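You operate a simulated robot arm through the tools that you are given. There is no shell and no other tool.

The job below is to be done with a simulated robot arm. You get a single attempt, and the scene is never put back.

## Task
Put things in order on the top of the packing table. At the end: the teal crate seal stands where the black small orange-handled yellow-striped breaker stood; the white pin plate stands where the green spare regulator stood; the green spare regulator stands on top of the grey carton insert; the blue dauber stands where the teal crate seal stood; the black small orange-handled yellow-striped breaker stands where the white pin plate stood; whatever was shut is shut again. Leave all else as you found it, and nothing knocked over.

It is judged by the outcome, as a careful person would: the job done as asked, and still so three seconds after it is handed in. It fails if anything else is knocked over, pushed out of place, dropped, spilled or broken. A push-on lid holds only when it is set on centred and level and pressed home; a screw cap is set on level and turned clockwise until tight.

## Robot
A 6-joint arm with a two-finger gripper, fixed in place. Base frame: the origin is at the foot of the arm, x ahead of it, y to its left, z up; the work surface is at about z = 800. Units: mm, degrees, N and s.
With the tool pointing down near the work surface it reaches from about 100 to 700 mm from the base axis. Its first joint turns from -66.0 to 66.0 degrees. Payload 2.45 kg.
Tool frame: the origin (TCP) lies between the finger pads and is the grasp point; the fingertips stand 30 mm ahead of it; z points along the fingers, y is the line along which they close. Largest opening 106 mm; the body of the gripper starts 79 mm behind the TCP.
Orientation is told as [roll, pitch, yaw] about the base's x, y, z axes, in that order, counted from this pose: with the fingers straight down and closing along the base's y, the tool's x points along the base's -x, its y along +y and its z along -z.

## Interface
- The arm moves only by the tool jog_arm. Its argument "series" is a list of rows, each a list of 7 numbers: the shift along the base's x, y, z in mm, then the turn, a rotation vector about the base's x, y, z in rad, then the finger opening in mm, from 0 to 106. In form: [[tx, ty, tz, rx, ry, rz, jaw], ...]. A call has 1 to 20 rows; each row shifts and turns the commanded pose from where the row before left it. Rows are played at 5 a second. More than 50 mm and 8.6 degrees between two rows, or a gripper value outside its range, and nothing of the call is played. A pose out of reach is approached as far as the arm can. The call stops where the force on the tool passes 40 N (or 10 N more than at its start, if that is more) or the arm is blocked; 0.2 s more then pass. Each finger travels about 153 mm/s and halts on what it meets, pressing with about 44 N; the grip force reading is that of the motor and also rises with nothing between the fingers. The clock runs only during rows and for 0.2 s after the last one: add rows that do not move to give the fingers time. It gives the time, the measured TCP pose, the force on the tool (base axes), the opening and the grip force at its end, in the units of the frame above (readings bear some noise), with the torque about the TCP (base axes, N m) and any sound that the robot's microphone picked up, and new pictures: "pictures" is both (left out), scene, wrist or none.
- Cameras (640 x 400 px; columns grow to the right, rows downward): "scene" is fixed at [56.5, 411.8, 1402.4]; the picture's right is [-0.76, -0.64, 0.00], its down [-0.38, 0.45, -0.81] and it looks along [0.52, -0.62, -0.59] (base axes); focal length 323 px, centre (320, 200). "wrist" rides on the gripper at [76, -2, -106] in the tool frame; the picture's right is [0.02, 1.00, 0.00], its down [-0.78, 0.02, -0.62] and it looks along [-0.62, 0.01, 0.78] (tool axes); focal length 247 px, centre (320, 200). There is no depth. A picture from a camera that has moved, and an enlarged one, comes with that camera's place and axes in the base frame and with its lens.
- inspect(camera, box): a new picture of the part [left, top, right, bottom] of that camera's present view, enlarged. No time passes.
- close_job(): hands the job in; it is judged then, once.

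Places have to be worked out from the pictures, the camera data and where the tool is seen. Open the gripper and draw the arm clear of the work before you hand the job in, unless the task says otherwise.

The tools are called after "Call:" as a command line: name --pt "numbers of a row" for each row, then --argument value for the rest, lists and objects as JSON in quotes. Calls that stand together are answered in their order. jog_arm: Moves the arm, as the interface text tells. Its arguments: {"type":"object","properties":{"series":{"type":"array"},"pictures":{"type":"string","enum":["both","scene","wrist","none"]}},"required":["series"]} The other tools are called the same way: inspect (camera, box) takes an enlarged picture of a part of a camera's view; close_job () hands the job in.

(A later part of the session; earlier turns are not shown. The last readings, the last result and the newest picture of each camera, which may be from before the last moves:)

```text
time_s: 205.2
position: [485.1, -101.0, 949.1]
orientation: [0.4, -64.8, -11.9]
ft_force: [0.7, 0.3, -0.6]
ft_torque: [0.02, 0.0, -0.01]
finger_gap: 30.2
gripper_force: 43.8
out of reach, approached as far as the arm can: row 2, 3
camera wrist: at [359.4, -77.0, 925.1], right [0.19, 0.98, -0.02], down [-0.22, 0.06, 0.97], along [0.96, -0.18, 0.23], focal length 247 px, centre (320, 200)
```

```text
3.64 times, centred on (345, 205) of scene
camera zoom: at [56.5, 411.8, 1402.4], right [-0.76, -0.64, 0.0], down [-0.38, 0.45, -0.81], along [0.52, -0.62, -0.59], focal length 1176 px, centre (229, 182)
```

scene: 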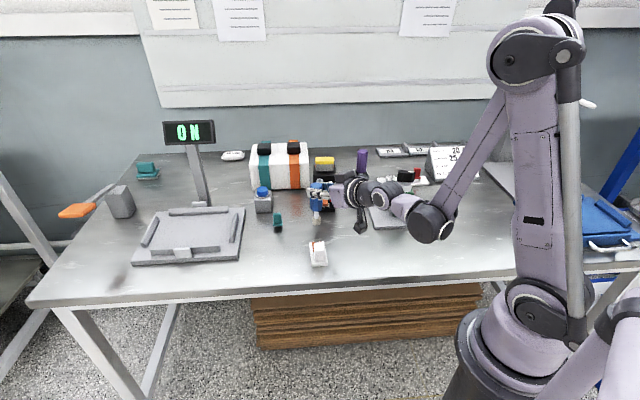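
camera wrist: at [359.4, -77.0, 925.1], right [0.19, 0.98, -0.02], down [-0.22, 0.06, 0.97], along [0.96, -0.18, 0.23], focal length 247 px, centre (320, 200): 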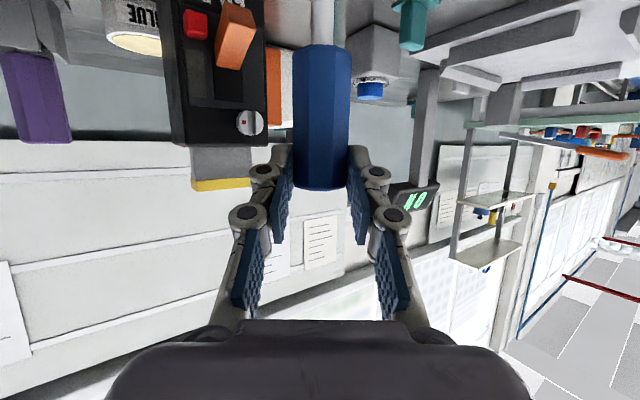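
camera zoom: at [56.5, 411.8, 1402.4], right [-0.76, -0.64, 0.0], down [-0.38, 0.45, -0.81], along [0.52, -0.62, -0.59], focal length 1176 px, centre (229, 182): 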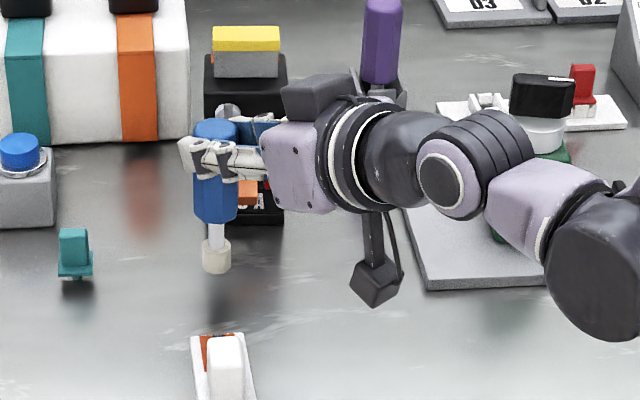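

The real constraint is the forearm's slope, so the set-down must be at a radius ≥600 mm. The gap between seal, breaker and button box at about (611, -108) is wide enough; I rise and go there.

Call:
jog_arm --pt "0 0 25 0 0 0 20" --pt "0 0 25 0 0 0 20" --pt "26 -1 5 0 0 0.016 20" --pt "26 -1 0 0 0 0.017 20" --pt "27 -1 0 0 0 0 20" --pt "26 -1 0 0 0 0 20" --pt "0 0 0 0 0 0 20"

Call:
inspect --camera "scene" --box '[250, 130, 370, 250]'

```text
time_s: 206.8
position: [590.5, -106.7, 1002.8]
orientation: [0.4, -64.9, -10.1]
ft_force: [0.1, 0.4, -0.3]
ft_torque: [0.0, 0.0, 0.0]
finger_gap: 30.3
gripper_force: 43.3
camera wrist: at [462.9, -86.1, 979.7], right [0.16, 0.99, -0.02], down [-0.22, 0.05, 0.97], along [0.96, -0.15, 0.23], focal length 247 px, centre (320, 200)
```

scene: 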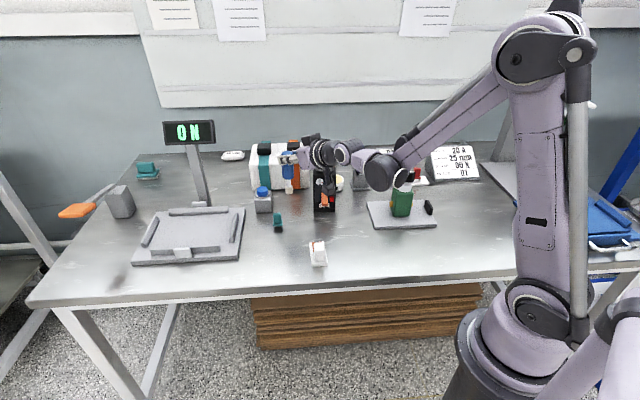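
wrist: 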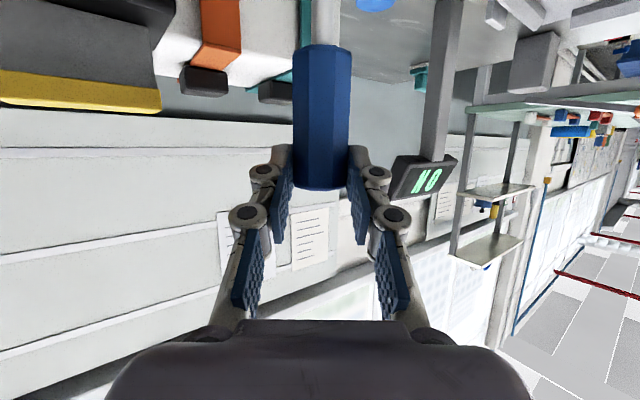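

```text
3.33 times, centred on (310, 190) of scene
camera zoom: at [56.5, 411.8, 1402.4], right [-0.76, -0.64, 0.0], down [-0.38, 0.45, -0.81], along [0.52, -0.62, -0.59], focal length 1078 px, centre (353, 233)
```

zoom: 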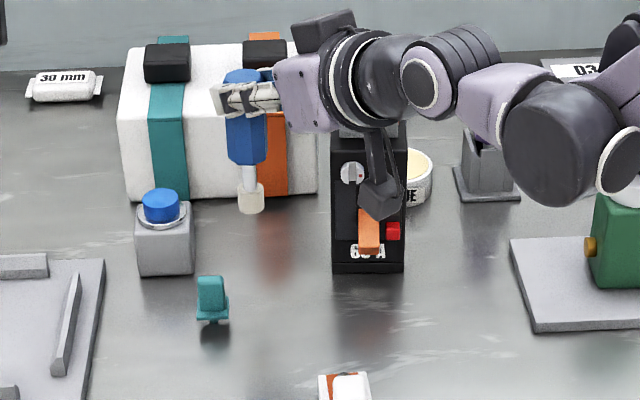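

Clear so far. I descend in two stages.

Call:
jog_arm --pt "0 0 -15 0 0 0 20" --pt "0 0 -15 0 0 0 20" --pt "0 0 -15 0 0 0 20" --pt "0 0 0 0 0 0 20" --pictures "none"

Call:
jog_arm --pt "0 0 -10 0 0 0 20" --pt "0 0 -10 0 0 0 20" --pt "0 0 0 0 0 0 20"

Call:
inspect --camera "scene" --box '[250, 150, 350, 250]'

```text
time_s: 207.8
position: [591.6, -106.4, 957.0]
orientation: [0.4, -64.9, -10.2]
ft_force: [0.1, 0.2, 0.1]
ft_torque: [0.02, 0.02, 0.03]
finger_gap: 30.4
gripper_force: 43.9
```

```text
time_s: 208.6
position: [591.7, -106.0, 937.8]
orientation: [0.3, -64.9, -10.2]
ft_force: [0.0, -0.9, -0.7]
ft_torque: [-0.03, 0.01, 0.01]
finger_gap: 30.3
gripper_force: 43.5
camera wrist: at [464.1, -85.4, 914.0], right [0.16, 0.99, -0.02], down [-0.22, 0.05, 0.97], along [0.96, -0.15, 0.23], focal length 247 px, centre (320, 200)
```

scene: 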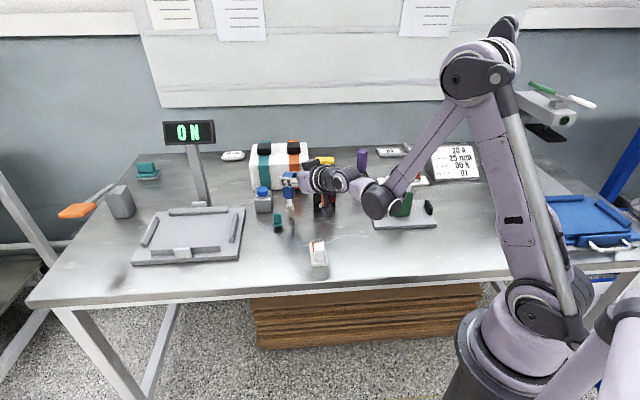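
wrist: 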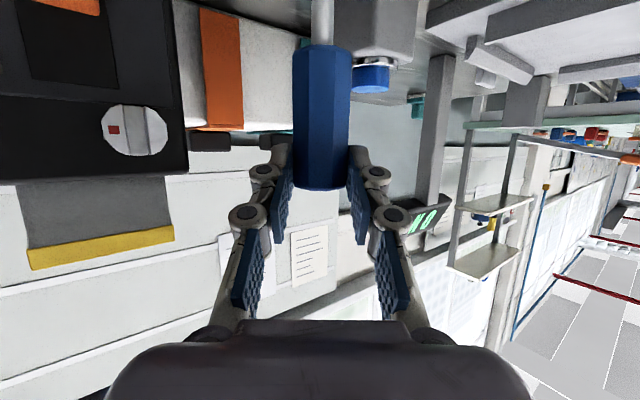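

```text
4.00 times, centred on (300, 200) of scene
camera zoom: at [56.5, 411.8, 1402.4], right [-0.76, -0.64, 0.0], down [-0.38, 0.45, -0.81], along [0.52, -0.62, -0.59], focal length 1294 px, centre (400, 200)
```

zoom: 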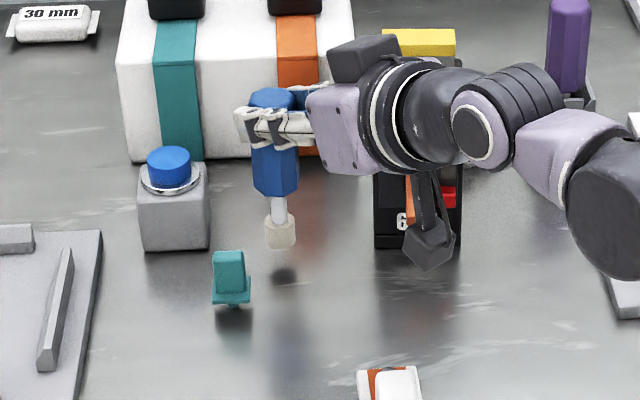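

Still free, no stops. I lower toward contact in small steps.

Call:
jog_arm --pt "0 0 -8 0 0 0 20" --pt "0 0 -5 0 0 0 20" --pt "0 0 0 0 0 0 20" --pictures "none"

Call:
inspect --camera "scene" --box '[270, 175, 320, 225]'

```text
time_s: 209.4
position: [590.7, -105.3, 926.0]
orientation: [0.4, -64.9, -10.2]
ft_force: [0.0, 0.6, -0.6]
ft_torque: [0.04, 0.01, -0.02]
finger_gap: 30.1
gripper_force: 43.8
```

```text
8.00 times, centred on (295, 200) of scene
camera zoom: at [56.5, 411.8, 1402.4], right [-0.76, -0.64, 0.0], down [-0.38, 0.45, -0.81], along [0.52, -0.62, -0.59], focal length 2587 px, centre (520, 200)
```

zoom: 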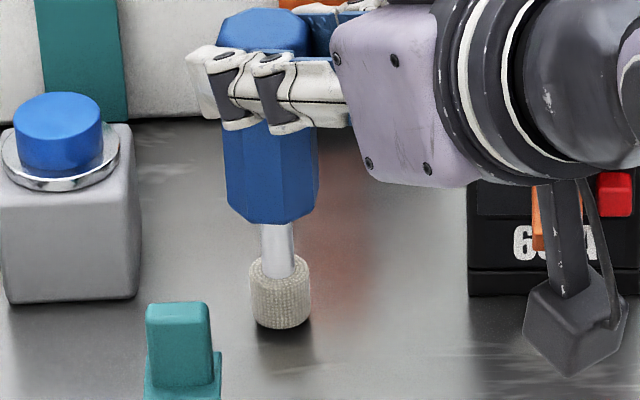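

The dauber is vertical and the foot just above the table. I continue in 1–2 mm steps.

Call:
jog_arm --pt "0 0 -2 0 0 0 20" --pt "0 0 -1.5 0 0 0 20" --pt "0 0 0 0 0 0 20" --pictures "none"

```text
time_s: 210.2
position: [591.6, -105.3, 922.0]
orientation: [0.4, -64.9, -10.2]
ft_force: [-0.6, -0.6, -0.6]
ft_torque: [-0.08, 0.03, -0.03]
finger_gap: 30.4
gripper_force: 43.6
```

Call:
jog_arm --pt "0 0 -1.2 0 0 0 20" --pt "0 0 -1.2 0 0 0 20" --pt "0 0 0 0 0 0 20" --pictures "none"

Call:
inspect --camera "scene" --box '[280, 200, 310, 225]'

```text
time_s: 211.0
position: [591.3, -105.4, 921.2]
orientation: [0.5, -65.4, -10.1]
ft_force: [-5.7, 0.2, 26.0]
ft_torque: [-0.21, 0.28, -0.04]
finger_gap: 30.1
gripper_force: 44.1
```

```text
16.00 times, centred on (295, 212) of scene
camera zoom: at [55.8, 411.9, 1402.4], right [-0.76, -0.64, 0.0], down [-0.38, 0.45, -0.81], along [0.52, -0.62, -0.59], focal length 5174 px, centre (720, 0)
```

zoom: 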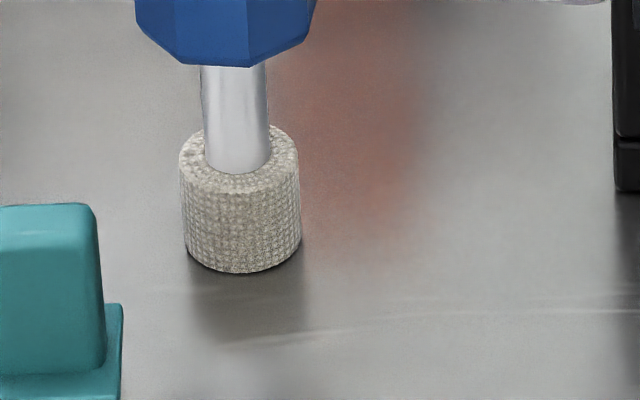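

Contact. I ease off the load and release slowly.

Call:
jog_arm --pt "0 0 0.6 0 0 0 20" --pt "0 0 0.5 0 0 0 20" --pt "0 0 0 0 0 0 20" --pictures "none"

```text
time_s: 211.8
position: [592.1, -105.0, 920.4]
orientation: [0.5, -65.2, -10.1]
ft_force: [3.1, -0.2, 12.9]
ft_torque: [-0.12, -0.61, 0.02]
finger_gap: 30.2
gripper_force: 44.0
```

Call:
jog_arm --pt "0.3 0 0.5 0 0 0 20" --pt "0 0 0 0 0 0 20" --pictures "none"

```text
time_s: 212.4
position: [592.1, -105.7, 920.6]
orientation: [0.4, -64.9, -10.2]
ft_force: [1.2, 0.4, 11.0]
ft_torque: [-0.05, -0.33, 0.01]
finger_gap: 30.2
gripper_force: 44.0
```

Nearly balanced. I open by 2–3 mm and check that it stands.

Call:
jog_arm --pt "0 0 0 0 0 0 30.5" --pt "0 0 0 0 0 0 31.5" --pt "0 0 0 0 0 0 33" --pt "0 0 0 0 0 0 33" --pt "0 0 0 0 0 0 33"

Call:
inspect --camera "scene" --box '[270, 175, 320, 225]'

Call:
inspect --camera "wrist" --box '[220, 20, 420, 220]'

```text
time_s: 213.6
position: [592.3, -105.0, 921.8]
orientation: [0.4, -64.9, -10.1]
ft_force: [-0.3, -0.6, 1.0]
ft_torque: [0.02, 0.0, 0.02]
finger_gap: 32.9
gripper_force: 0.1
camera wrist: at [464.7, -84.7, 897.1], right [0.16, 0.99, -0.02], down [-0.22, 0.05, 0.97], along [0.96, -0.15, 0.23], focal length 247 px, centre (320, 200)
```

scene: 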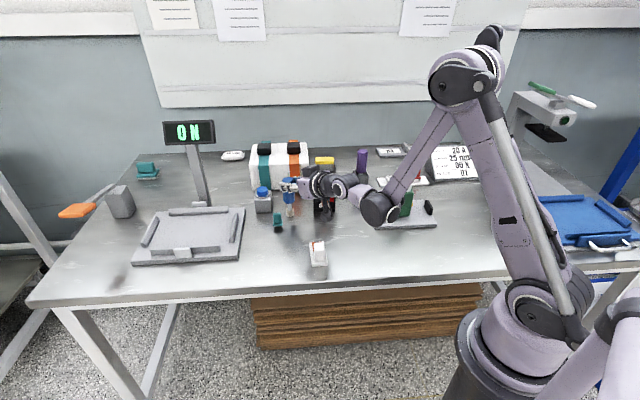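
wrist: 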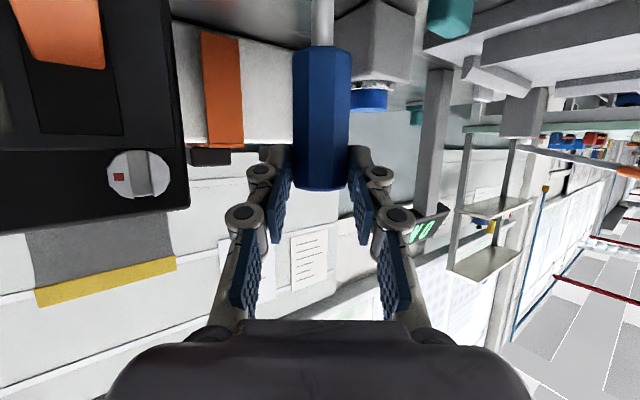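

```text
8.00 times, centred on (295, 200) of scene
camera zoom: at [56.5, 411.8, 1402.4], right [-0.76, -0.64, 0.0], down [-0.38, 0.45, -0.81], along [0.52, -0.62, -0.59], focal length 2587 px, centre (520, 200)
```

zoom: 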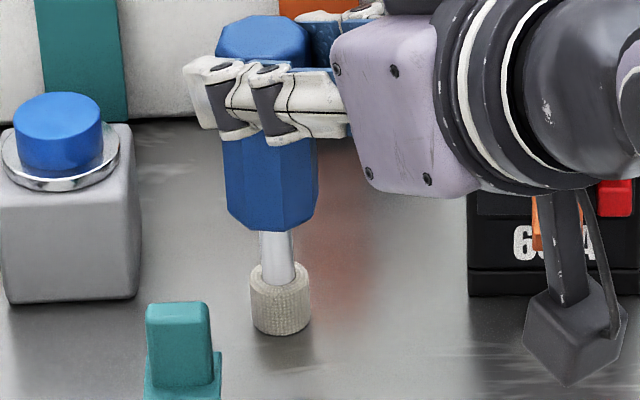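

```text
2.00 times, centred on (320, 120) of wrist
camera zoom: at [464.7, -84.7, 897.1], right [0.16, 0.99, -0.02], down [-0.22, 0.05, 0.97], along [0.96, -0.15, 0.23], focal length 494 px, centre (320, 360)
```

zoom: 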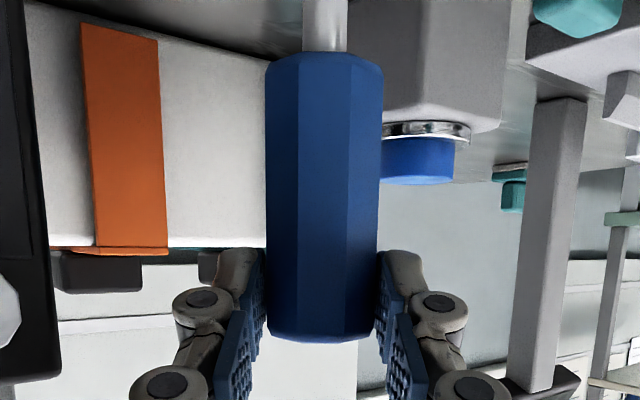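

It stands. I open wider, check again, then retreat along the tool axis.

Call:
jog_arm --pt "0 0 0 0 0 0 38" --pt "0 0 0 0 0 0 44" --pt "0 0 0 0 0 0 50" --pt "0 0 0 0 0 0 50" --pictures "none"

Call:
inspect --camera "scene" --box '[270, 175, 320, 225]'

```text
time_s: 214.6
position: [592.1, -105.4, 921.3]
orientation: [0.4, -64.8, -10.2]
ft_force: [0.3, -0.1, -0.5]
ft_torque: [0.0, 0.01, -0.01]
finger_gap: 50.0
gripper_force: 0.1
```

```text
8.00 times, centred on (295, 200) of scene
camera zoom: at [56.5, 411.8, 1402.4], right [-0.76, -0.64, 0.0], down [-0.38, 0.45, -0.81], along [0.52, -0.62, -0.59], focal length 2587 px, centre (520, 200)
```

zoom: 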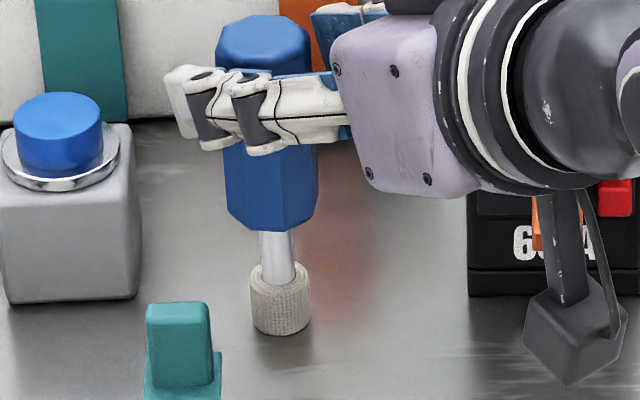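

The dauber stands free. I withdraw backwards and upward in line with the fingers.

Call:
jog_arm --pt "-12 2.1 6 0 0 0 50" --pt "-18 3.2 10 0 0 0 50" --pt "-18 3.2 12 0 0 0 50" --pt "-18 3.2 14 0 0 0 54" --pt "-18 3.2 16 0 0 0 60" --pt "0 0 20 0 0 0 60" --pt "0 0 25 0 0 0 60" --pt "0 0 0 0 0 0 60"

Call:
inspect --camera "scene" --box '[250, 150, 350, 250]'

```text
time_s: 216.4
position: [508.0, -92.3, 1026.4]
orientation: [0.4, -64.9, -10.2]
ft_force: [1.3, 0.6, -0.4]
ft_torque: [0.02, -0.01, -0.02]
finger_gap: 60.0
gripper_force: 0.0
camera wrist: at [380.4, -70.5, 1001.5], right [0.16, 0.99, -0.02], down [-0.23, 0.05, 0.97], along [0.96, -0.15, 0.23], focal length 247 px, centre (320, 200)
```

scene: 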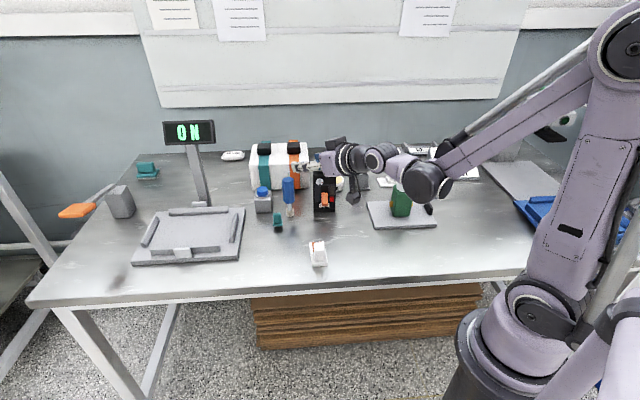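
wrist: 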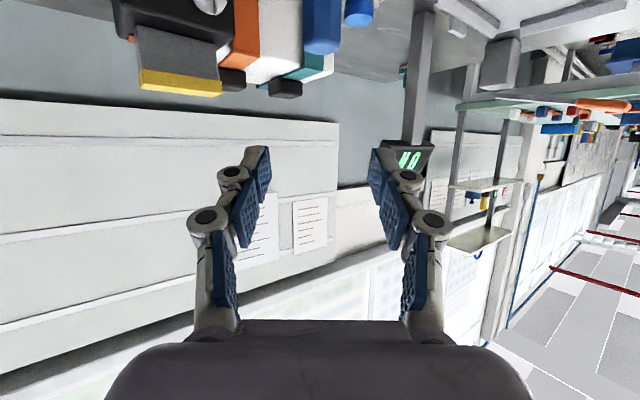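

```text
4.00 times, centred on (300, 200) of scene
camera zoom: at [56.5, 411.8, 1402.4], right [-0.76, -0.64, 0.0], down [-0.38, 0.45, -0.81], along [0.52, -0.62, -0.59], focal length 1294 px, centre (400, 200)
```

zoom: 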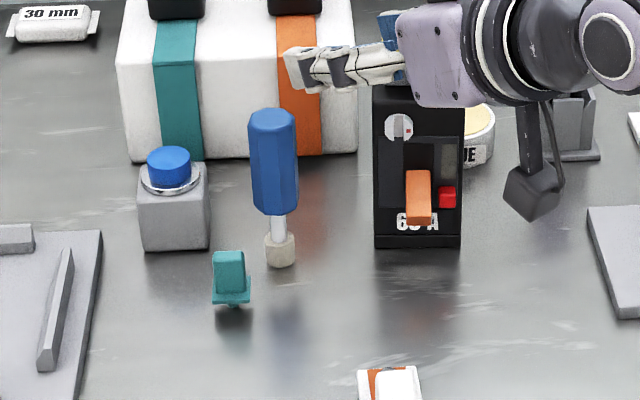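

The dauber stands upright. I bring the hand back to vertical, rotating in the arm plane while rising.

Call:
jog_arm --pt "0 0 8 0.0251 0.1394 0 60" --pt "0 0 8 0.0251 0.1394 0 60" --pt "0 0 8 0.0251 0.1394 0 60" --pt "0 0 8 0.0251 0.1394 0 60" --pt "0 0 8 0.0251 0.1394 0 60" --pt "0 0 8 0.0251 0.1394 0 60" --pt "0 0 8 0.0251 0.1394 0 60" --pt "0 0 8 0.0251 0.1394 0 60" --pt "0 0 0 0 0 0 60" --pictures "none"

```text
time_s: 218.4
position: [506.9, -91.3, 1089.1]
orientation: [0.4, 0.3, -10.2]
ft_force: [0.6, -0.4, 0.2]
ft_torque: [-0.04, 0.01, -0.02]
finger_gap: 59.9
gripper_force: 0.0
```

The hand is vertical again. I move above the standing dauber at (612, -109) to regrasp it from the top.

Call:
jog_arm --pt "35 -6 -20 -0.0078 -0.0039 0 70" --pt "35 -6 -25 0 0 0 70" --pt "35 -6 -25 0 0 0 70" --pt "0 0 0 0 0 0 70"

Call:
inspect --camera "wrist" --box '[220, 20, 420, 180]'

```text
time_s: 219.4
position: [612.9, -108.9, 1017.4]
orientation: [-0.1, -0.3, -10.3]
ft_force: [-0.9, 0.3, -0.1]
ft_torque: [-0.01, -0.01, -0.05]
finger_gap: 70.2
gripper_force: 0.0
camera wrist: at [537.4, -96.2, 1124.1], right [0.16, 0.99, 0.0], down [0.77, -0.12, 0.62], along [0.62, -0.1, -0.78], focal length 247 px, centre (320, 200)
```

scene: 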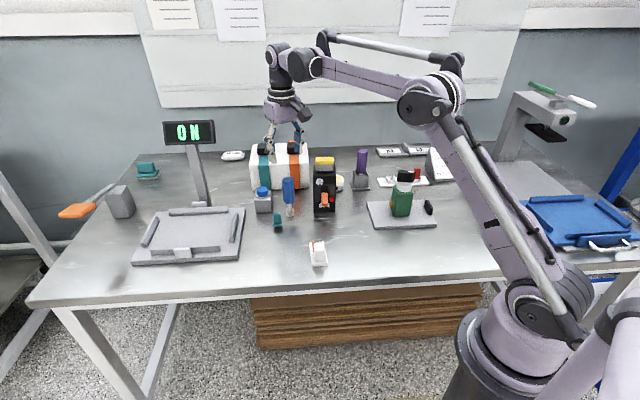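
wrist: 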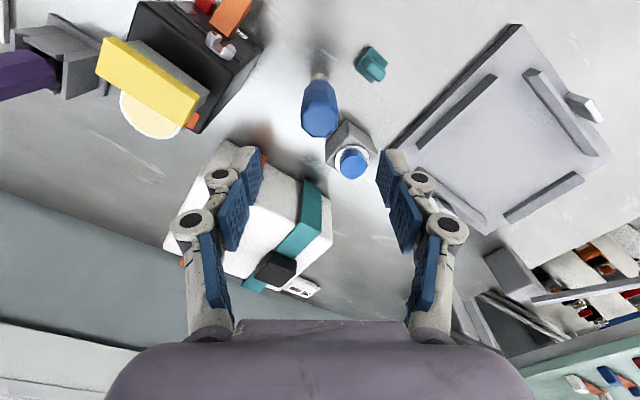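

```text
2.50 times, centred on (320, 100) of wrist
camera zoom: at [537.4, -96.2, 1124.1], right [0.16, 0.99, 0.0], down [0.77, -0.12, 0.62], along [0.62, -0.1, -0.78], focal length 617 px, centre (320, 450)
```

zoom: 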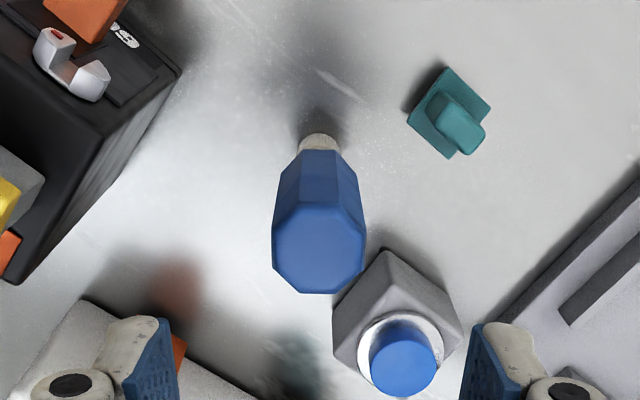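

The TCP is right above the dauber. I rotate -5° to match its flats and descend to z≈884 with a 48 mm opening.

Call:
jog_arm --pt "0 0 -30 0 0 -0.08 60" --pt "0 0 -40 0 0 0 48" --pt "0 0 -40 0 0 0 48" --pt "0 0 -23 0 0 0 48" --pt "0 0 0 0 0 0 44"

Call:
inspect --camera "wrist" --box '[220, 60, 420, 260]'

```text
time_s: 220.6
position: [613.3, -110.1, 885.6]
orientation: [0.0, -0.1, -14.8]
ft_force: [0.5, -0.2, 0.2]
ft_torque: [-0.03, 0.03, 0.0]
finger_gap: 43.8
gripper_force: 0.0
camera wrist: at [538.6, -91.2, 991.6], right [0.23, 0.97, 0.0], down [0.76, -0.18, 0.62], along [0.61, -0.15, -0.78], focal length 247 px, centre (320, 200)
```

scene: 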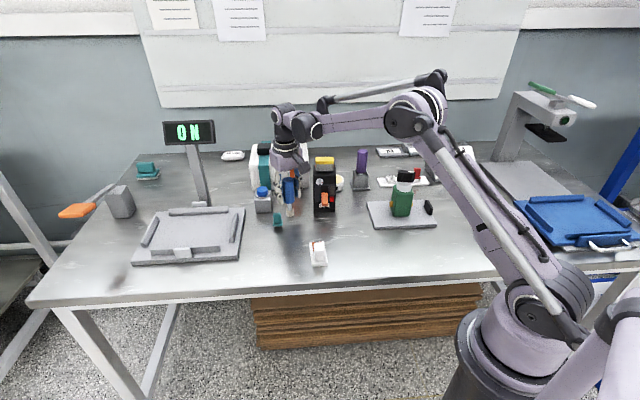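
wrist: 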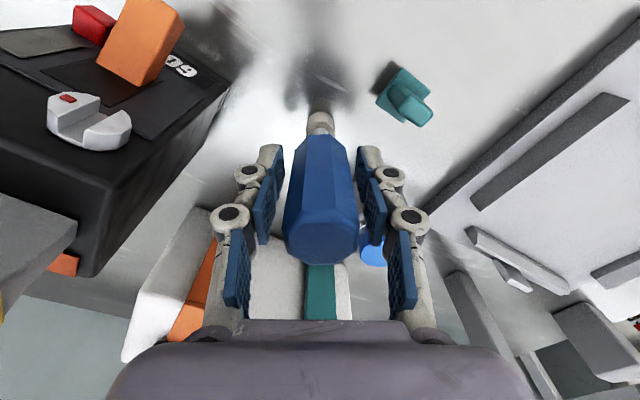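

```text
2.00 times, centred on (320, 160) of wrist
camera zoom: at [538.6, -91.2, 991.6], right [0.23, 0.97, 0.0], down [0.76, -0.18, 0.62], along [0.61, -0.15, -0.78], focal length 494 px, centre (320, 280)
```

zoom: 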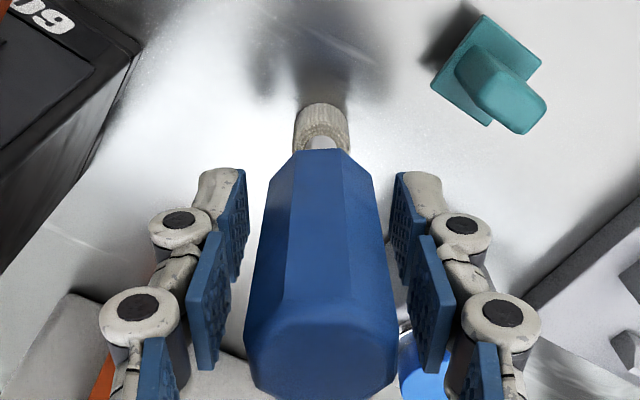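

Aligned. I grip and lift the dauber straight up.

Call:
jog_arm --pt "0 0 0 0 0 0 36" --pt "0 0 0 0 0 0 28" --pt "0 0 0 0 0 0 20" --pt "0 0 0 0 0 0 20" --pt "0 0 0 0 0 0 20" --pictures "none"

Call:
jog_arm --pt "0 0 10 0 0 0 20" --pt "0 0 40 0 0 0 20" --pt "0 0 40 0 0 0 20" --pt "0 0 40 0 0 0 20" --pt "0 0 20 0 0 0 20" --pt "0 0 0 0 0 0 20"

Call:
inspect --camera "wrist" --box '[220, 60, 420, 260]'

```text
time_s: 221.8
position: [614.3, -109.7, 885.1]
orientation: [0.0, -0.3, -14.8]
ft_force: [-0.7, -0.9, -0.8]
ft_torque: [0.0, 0.03, 0.02]
finger_gap: 30.8
gripper_force: 44.2
```

```text
time_s: 223.2
position: [612.9, -109.0, 1035.9]
orientation: [0.0, -0.2, -14.8]
ft_force: [-0.5, 0.1, -1.0]
ft_torque: [-0.03, 0.0, -0.03]
finger_gap: 30.8
gripper_force: 44.2
camera wrist: at [538.6, -90.0, 1142.0], right [0.23, 0.97, 0.0], down [0.76, -0.18, 0.62], along [0.61, -0.15, -0.78], focal length 247 px, centre (320, 200)
```

scene: 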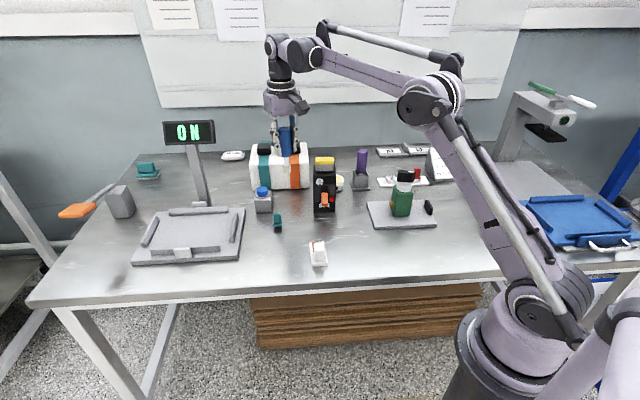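
wrist: 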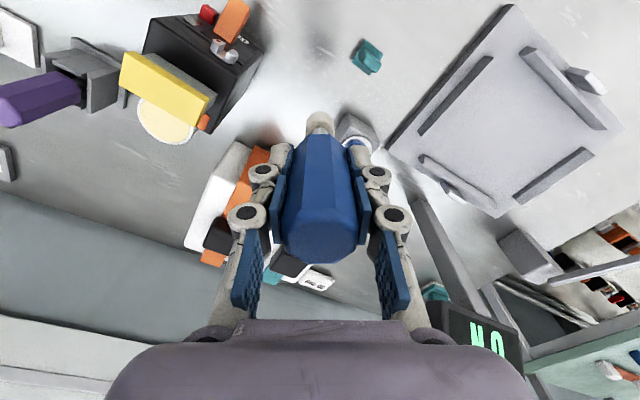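

```text
2.00 times, centred on (320, 160) of wrist
camera zoom: at [538.6, -90.0, 1142.0], right [0.23, 0.97, 0.0], down [0.76, -0.18, 0.62], along [0.61, -0.15, -0.78], focal length 494 px, centre (320, 280)
```

zoom: 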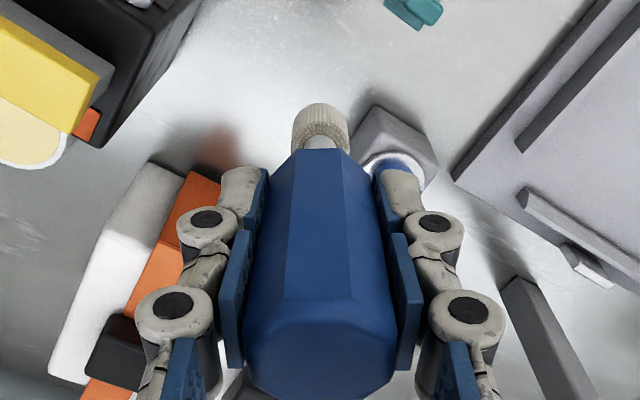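

I carry the dauber around the breaker and regulator to above the socket, turning to yaw 38° on the way.

Call:
jog_arm --pt "-36 -2 0 0 0 0.07 20" --pt "-36 -2 0 0 0 0.07 20" --pt "-36 -3 0 0 0 0.07 20" --pt "-36 -3 0 0 0 0.07 20" --pt "-8 -33 -10 0 0 0.07 20" --pt "-8 -33 -10 0 0 0.07 20" --pt "-8 -33 -10 0 0 0.07 20" --pt "-6 -32 -6 0 0 0.07 20" --pt "6.4 -39 0 0 0 0.07 20" --pt "6.4 -39 0 0 0 0.07 20" --pt "6.4 -39 0 0 0 0.07 20" --pt "6.4 -39 0 0 0 0.07 20" --pt "6.4 -39 0 0 0 0.08 20" --pt "0 0 0 0 0 0 20" --pt "0 0 0 0 0 0 20"

Call:
inspect --camera "wrist" --box '[260, 40, 380, 160]'

```text
time_s: 226.4
position: [470.5, -445.0, 998.7]
orientation: [0.0, -0.2, 37.9]
ft_force: [1.1, -0.8, -0.9]
ft_torque: [-0.02, 0.04, -0.01]
finger_gap: 30.2
gripper_force: 44.1
camera wrist: at [410.9, -494.6, 1105.1], right [-0.63, 0.78, 0.0], down [0.61, 0.49, 0.62], along [0.48, 0.4, -0.78], focal length 247 px, centre (320, 200)
```

scene: 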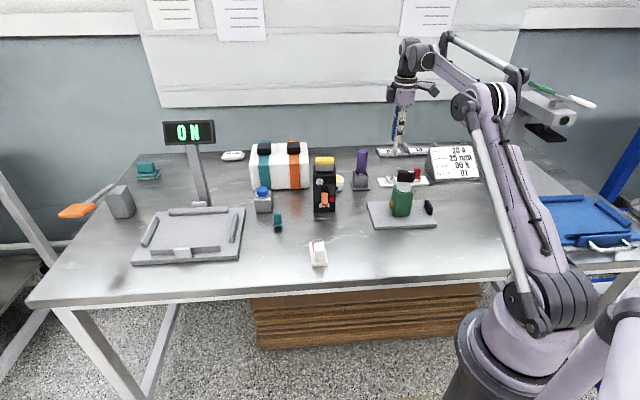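
wrist: 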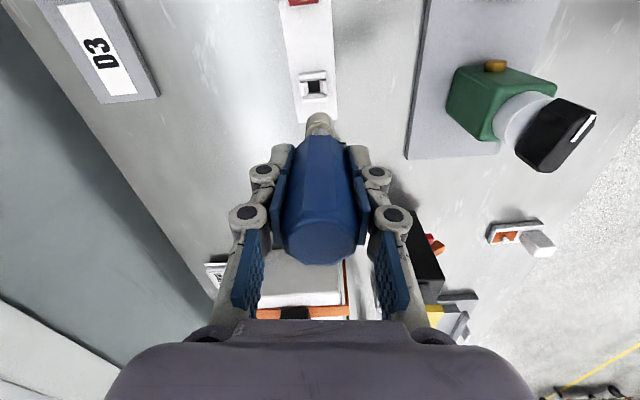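

```text
3.33 times, centred on (320, 100) of wrist
camera zoom: at [410.9, -494.6, 1105.1], right [-0.63, 0.78, 0.0], down [0.61, 0.49, 0.62], along [0.48, 0.4, -0.78], focal length 823 px, centre (320, 533)
```

zoom: 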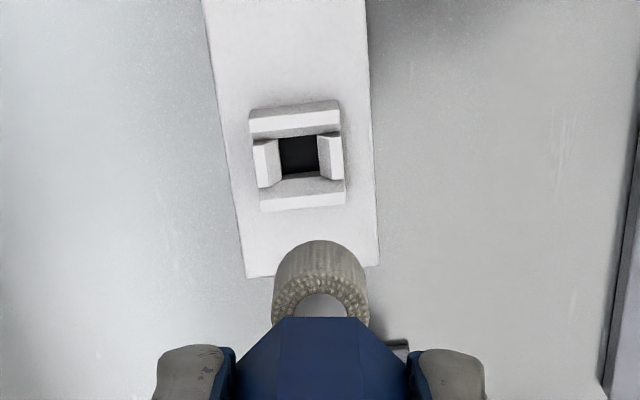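

I shift by the measured offset (+2.6, -7.5) and descend until the foot is ~8 mm above the socket rim.

Call:
jog_arm --pt "2.6 -7.5 0 0 0 0 20" --pt "0 0 -35 0 0 0 20" --pt "0 0 -30 0 0 0 20" --pt "0 0 -19 0 0 0 20" --pt "0 0 0 0 0 0 20" --pt "0 0 0 0 0 0 20" --pictures "none"

Call:
inspect --camera "wrist" --box '[290, 90, 350, 140]'

Call:
inspect --camera "scene" --box '[382, 160, 402, 185]'

```text
time_s: 227.8
position: [473.1, -451.6, 915.7]
orientation: [0.0, -0.2, 38.0]
ft_force: [-0.1, 0.6, 0.2]
ft_torque: [-0.02, -0.03, 0.02]
finger_gap: 30.3
gripper_force: 43.5
```

```text
8.00 times, centred on (320, 115) of wrist
camera zoom: at [414.2, -500.0, 1021.7], right [-0.63, 0.78, 0.0], down [0.61, 0.49, 0.62], along [0.48, 0.4, -0.78], focal length 1976 px, centre (320, 880)
```

zoom: 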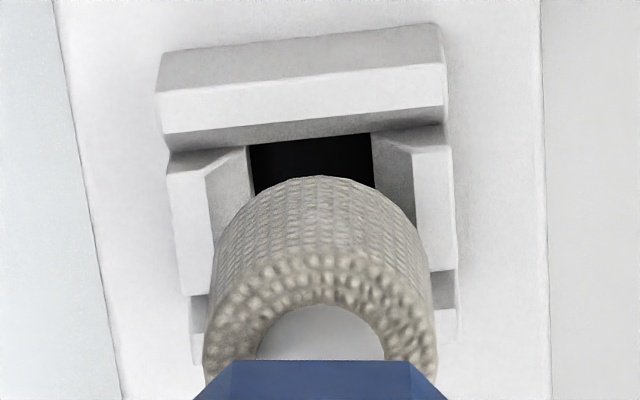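

```text
16.00 times, centred on (392, 172) of scene
camera zoom: at [56.5, 411.8, 1402.4], right [-0.76, -0.64, 0.0], down [-0.38, 0.45, -0.81], along [0.52, -0.62, -0.59], focal length 5174 px, centre (-832, 640)
```

zoom: 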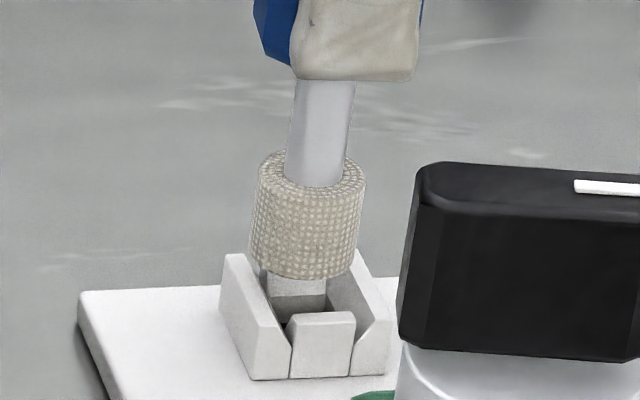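

The foot is 2.5 mm too far along the strip and 0.4 mm right. I correct and lower to about 1.5 mm above the rim, then re-measure.

Call:
jog_arm --pt "-1.65 -1.9 0 0 0 0 20" --pt "0 0 -4 0 0 0 20" --pt "0 0 -3 0 0 0 20" --pt "0 0 0 0 0 0 20" --pt "0 0 0 0 0 0 20" --pictures "none"

Call:
inspect --camera "wrist" --box '[290, 90, 350, 140]'

Call:
inspect --camera "scene" --box '[382, 165, 402, 190]'

```text
time_s: 229.0
position: [471.7, -454.4, 907.7]
orientation: [0.0, -0.2, 37.9]
ft_force: [-0.1, -0.2, -0.9]
ft_torque: [-0.01, 0.03, 0.03]
finger_gap: 30.3
gripper_force: 44.3
```

```text
8.00 times, centred on (320, 115) of wrist
camera zoom: at [412.2, -502.4, 1014.4], right [-0.63, 0.78, 0.0], down [0.61, 0.49, 0.62], along [0.48, 0.4, -0.78], focal length 1976 px, centre (320, 880)
```

zoom: 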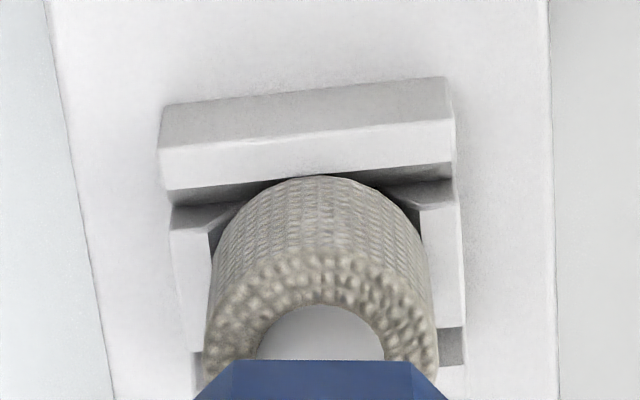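

```text
16.00 times, centred on (392, 178) of scene
camera zoom: at [56.5, 411.8, 1402.4], right [-0.76, -0.64, 0.0], down [-0.38, 0.45, -0.81], along [0.52, -0.62, -0.59], focal length 5174 px, centre (-832, 560)
```

zoom: 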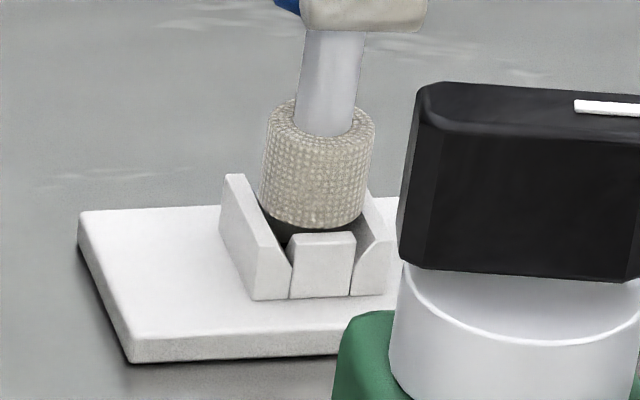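

Within half a millimetre. I nudge +0.4 mm along the strip and lower to light contact, reading force and torque.

Call:
jog_arm --pt "0.32 0.26 0 0 0 0 20" --pt "0 0 -1 0 0 0 20" --pt "0 0 -0.7 0 0 0 20" --pt "0 0 0 0 0 0 20" --pt "0 0 0 0 0 0 20" --pictures "none"

Call:
inspect --camera "wrist" --box '[290, 90, 350, 140]'

```text
time_s: 230.2
position: [472.0, -453.9, 907.8]
orientation: [0.0, -0.2, 37.8]
ft_force: [4.2, -2.8, 29.4]
ft_torque: [-0.11, -0.3, 0.02]
finger_gap: 30.2
gripper_force: 44.1
```

```text
8.00 times, centred on (320, 115) of wrist
camera zoom: at [411.9, -501.9, 1013.5], right [-0.63, 0.78, 0.0], down [0.6, 0.49, 0.63], along [0.49, 0.39, -0.78], focal length 1976 px, centre (320, 880)
```

zoom: 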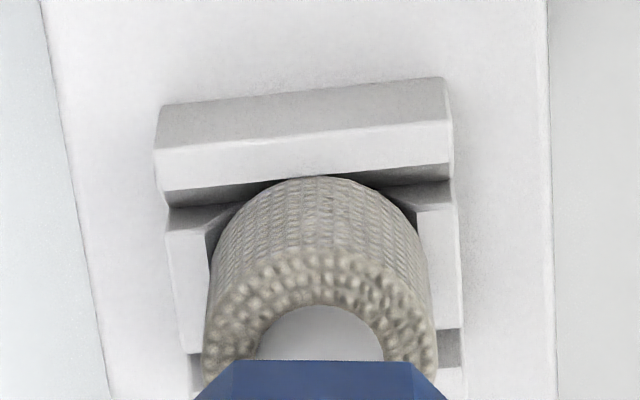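

The reaction says the foot is slightly right of centre. I lift, shift 0.3 mm left, and touch down again.

Call:
jog_arm --pt "0 0 1.5 0 0 0 20" --pt "0.2 -0.25 0 0 0 0 20" --pt "0 0 0 0 0 0 20" --pt "0 0 -0.7 0 0 0 20" --pt "0 0 0 0 0 0 20" --pictures "none"

```text
time_s: 231.4
position: [471.8, -454.6, 908.6]
orientation: [0.1, -0.2, 37.9]
ft_force: [0.4, 1.2, 11.9]
ft_torque: [0.14, -0.05, 0.04]
finger_gap: 30.0
gripper_force: 43.8
```

Much better balanced. I look closely at both views before releasing.

Call:
inspect --camera "wrist" --box '[290, 90, 350, 140]'

Call:
inspect --camera "scene" --box '[382, 165, 402, 190]'

Call:
inspect --camera "wrist" --box '[240, 80, 400, 280]'

```text
8.00 times, centred on (320, 115) of wrist
camera zoom: at [412.1, -502.1, 1013.5], right [-0.63, 0.78, 0.0], down [0.61, 0.49, 0.62], along [0.48, 0.4, -0.78], focal length 1976 px, centre (320, 880)
```

zoom: 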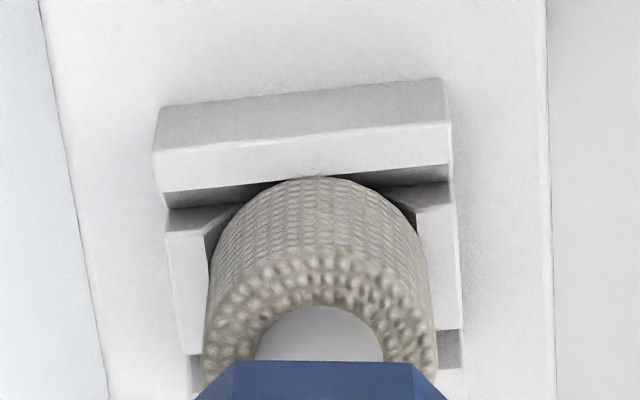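

```text
16.00 times, centred on (392, 178) of scene
camera zoom: at [56.3, 412.1, 1402.4], right [-0.76, -0.64, 0.0], down [-0.38, 0.45, -0.81], along [0.52, -0.62, -0.59], focal length 5174 px, centre (-832, 560)
```

zoom: 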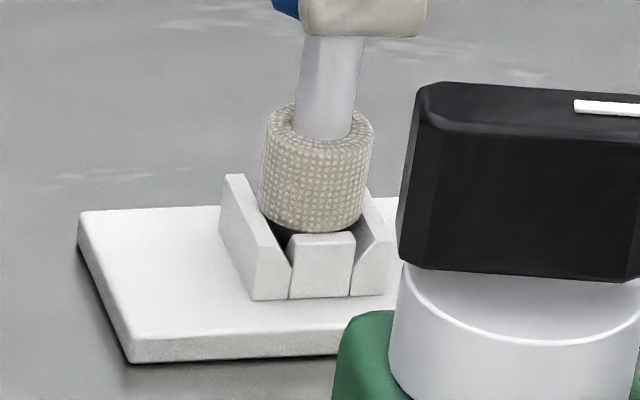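

```text
2.00 times, centred on (320, 180) of wrist
camera zoom: at [412.1, -502.1, 1013.5], right [-0.63, 0.78, 0.0], down [0.61, 0.49, 0.62], along [0.48, 0.4, -0.78], focal length 494 px, centre (320, 240)
```

zoom: 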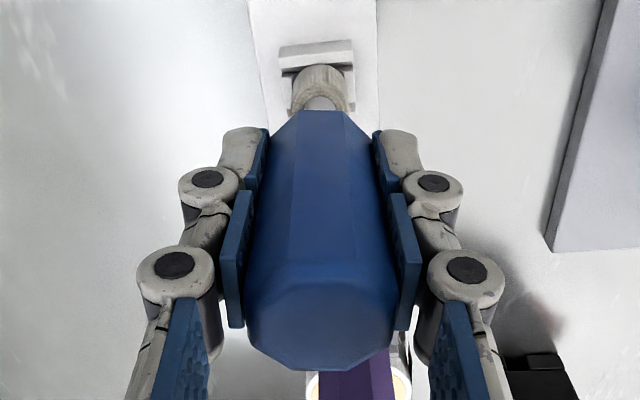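

By the close-up the foot just meets the near wall edge, so a last shift of about (-0.1, -0.35) mm centres the overlap. I lift, shift, and set down with ~8–10 N.

Call:
jog_arm --pt "0 0 1.2 0 0 0 20" --pt "-0.1 -0.35 0 0 0 0 20" --pt "0 0 0 0 0 0 20" --pt "0 0 -0.8 0 0 0 20" --pt "0 0 -0.3 0 0 0 20" --pt "0 0 0 0 0 0 20" --pictures "none"

```text
time_s: 232.8
position: [470.7, -455.2, 907.0]
orientation: [0.0, -0.1, 38.0]
ft_force: [0.4, -1.2, 4.2]
ft_torque: [-0.06, -0.01, 0.04]
finger_gap: 30.4
gripper_force: 43.9
```

Call:
jog_arm --pt "0 0 -0.4 0 0 0 20" --pt "0 0 0 0 0 0 20" --pictures "none"

Call:
inspect --camera "wrist" --box '[290, 90, 350, 140]'

```text
time_s: 233.4
position: [470.5, -455.3, 907.7]
orientation: [0.0, -0.2, 38.0]
ft_force: [0.0, -2.4, 7.8]
ft_torque: [-0.12, 0.08, 0.03]
finger_gap: 30.3
gripper_force: 44.0
```

```text
8.00 times, centred on (320, 115) of wrist
camera zoom: at [411.9, -502.6, 1013.5], right [-0.63, 0.78, 0.0], down [0.61, 0.49, 0.62], along [0.48, 0.39, -0.78], focal length 1976 px, centre (320, 880)
```

zoom: 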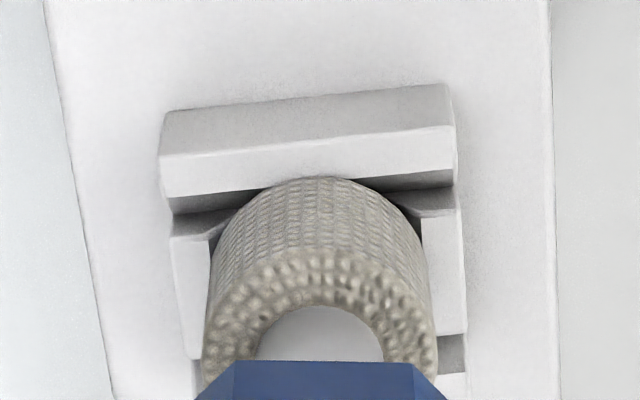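

Call:
jog_arm --pt "0 0 -0.5 0 0 0 20" --pt "0 0 0 0 0 0 20" --pt "0 0 0 0 0 0 20" --pictures "none"

```text
time_s: 234.2
position: [471.3, -455.7, 907.2]
orientation: [0.0, -0.3, 37.9]
ft_force: [0.3, 0.3, 22.8]
ft_torque: [0.0, 0.03, 0.0]
finger_gap: 30.1
gripper_force: 44.4
```

Beautifully balanced now: 22.8 N straight up, zero side force and torque. I reduce the load slightly without moving sideways.

Call:
jog_arm --pt "0 0 0.4 0 0 0 20" --pt "0 0 0 0 0 0 20" --pictures "none"

```text
time_s: 234.8
position: [472.4, -454.2, 906.7]
orientation: [0.0, -0.3, 37.9]
ft_force: [1.4, 0.9, 17.0]
ft_torque: [0.06, 0.07, 0.03]
finger_gap: 30.2
gripper_force: 43.8
```

Call:
jog_arm --pt "0 0 0.4 0 0 0 20" --pt "0 0 0 0 0 0 20" --pictures "none"

```text
time_s: 235.4
position: [471.7, -453.0, 907.8]
orientation: [0.0, -0.3, 37.9]
ft_force: [3.2, -1.1, 14.2]
ft_torque: [-0.04, -0.14, 0.02]
finger_gap: 30.4
gripper_force: 44.0
```

Call:
jog_arm --pt "0.15 -0.05 0.3 0 0 0 20" --pt "0 0 0 0 0 0 20" --pictures "none"

```text
time_s: 236.0
position: [470.5, -454.9, 906.6]
orientation: [0.1, -0.2, 37.8]
ft_force: [1.3, -0.8, 6.6]
ft_torque: [-0.02, -0.07, 0.03]
finger_gap: 30.2
gripper_force: 44.0
```

Light, nearly straight load. I open by a fraction of a millimetre and look whether it leans.

Call:
jog_arm --pt "0 0 0 0 0 0 30.4" --pt "0 0 0 0 0 0 30.9" --pt "0 0 0 0 0 0 31.3" --pt "0 0 0 0 0 0 31.3" --pictures "none"

Call:
inspect --camera "wrist" --box '[240, 80, 400, 280]'

Call:
inspect --camera "wrist" --box '[290, 90, 350, 140]'

Call:
inspect --camera "scene" --box '[382, 150, 402, 190]'

```text
time_s: 237.0
position: [471.8, -455.4, 907.6]
orientation: [-0.1, -0.2, 37.9]
ft_force: [-0.1, -0.7, 0.2]
ft_torque: [0.03, -0.03, 0.0]
finger_gap: 31.6
gripper_force: 0.7
```

```text
2.00 times, centred on (320, 180) of wrist
camera zoom: at [412.0, -502.8, 1013.6], right [-0.63, 0.78, 0.0], down [0.61, 0.49, 0.62], along [0.48, 0.4, -0.78], focal length 494 px, centre (320, 240)
```

zoom: 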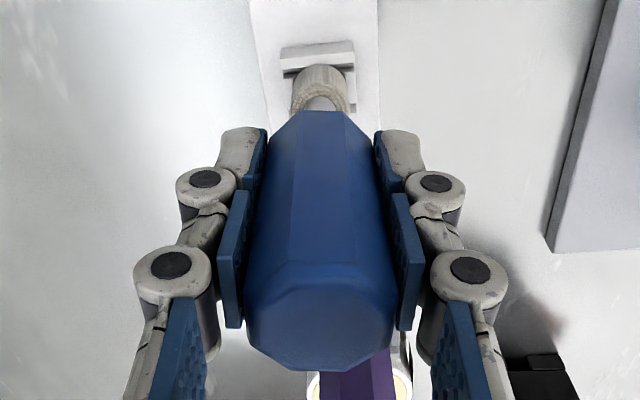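

```text
8.00 times, centred on (320, 115) of wrist
camera zoom: at [412.0, -502.8, 1013.6], right [-0.63, 0.78, 0.0], down [0.61, 0.49, 0.62], along [0.48, 0.4, -0.78], focal length 1976 px, centre (320, 880)
```

zoom: 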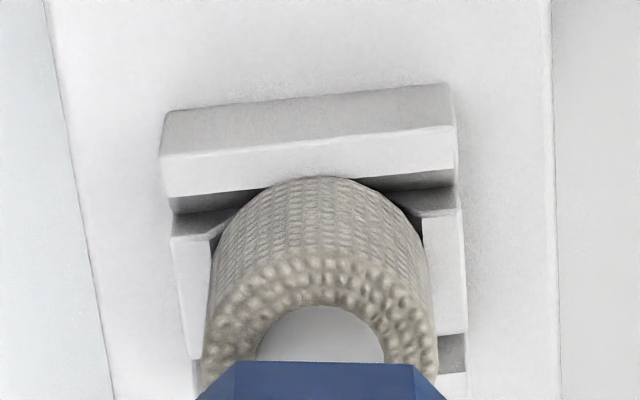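

```text
10.00 times, centred on (392, 170) of scene
camera zoom: at [56.5, 411.8, 1402.4], right [-0.76, -0.64, 0.0], down [-0.38, 0.45, -0.81], along [0.52, -0.62, -0.59], focal length 3234 px, centre (-400, 500)
```

zoom: 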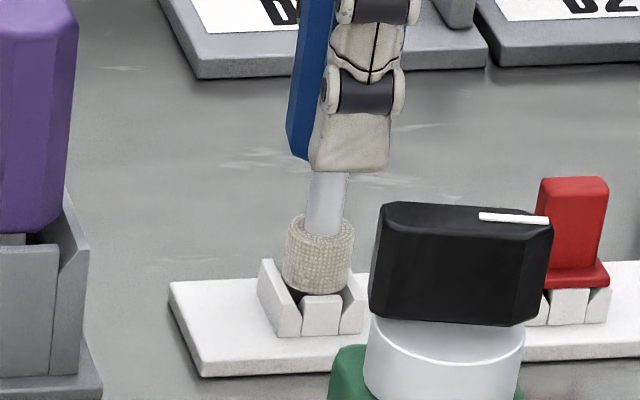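

With ~1.2 mm of play it stays upright and centred. I wait a moment, then open in further small steps with checks.

Call:
jog_arm --pt "0 0 0 0 0 0 31.3" --pt "0 0 0 0 0 0 31.3" --pt "0 0 0 0 0 0 31.8" --pt "0 0 0 0 0 0 32.4" --pt "0 0 0 0 0 0 32.4" --pt "0 0 0 0 0 0 32.4" --pictures "none"

Call:
inspect --camera "wrist" --box '[240, 80, 400, 280]'

Call:
inspect --camera "scene" --box '[382, 150, 402, 190]'

```text
time_s: 238.4
position: [471.8, -454.1, 906.6]
orientation: [0.0, -0.2, 37.8]
ft_force: [0.0, -0.4, 0.3]
ft_torque: [-0.04, 0.0, 0.01]
finger_gap: 32.6
gripper_force: 0.1
```

```text
2.00 times, centred on (320, 180) of wrist
camera zoom: at [412.0, -502.7, 1013.6], right [-0.63, 0.78, 0.0], down [0.61, 0.49, 0.62], along [0.48, 0.4, -0.78], focal length 494 px, centre (320, 240)
```

zoom: 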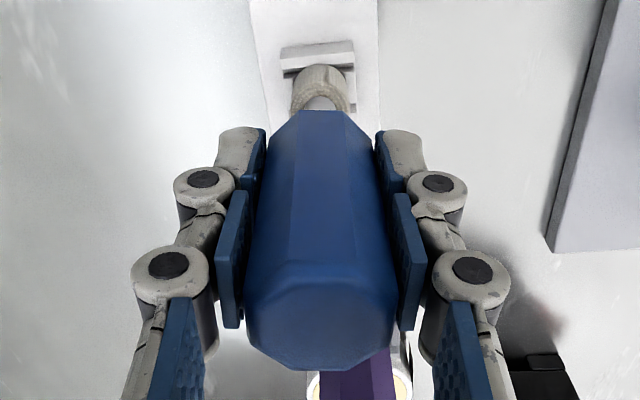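

```text
10.00 times, centred on (392, 170) of scene
camera zoom: at [56.5, 411.8, 1402.4], right [-0.76, -0.64, 0.0], down [-0.38, 0.45, -0.81], along [0.52, -0.62, -0.59], focal length 3234 px, centre (-400, 500)
```

zoom: 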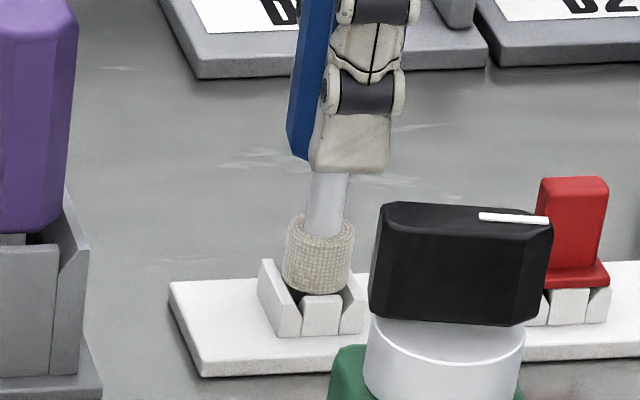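

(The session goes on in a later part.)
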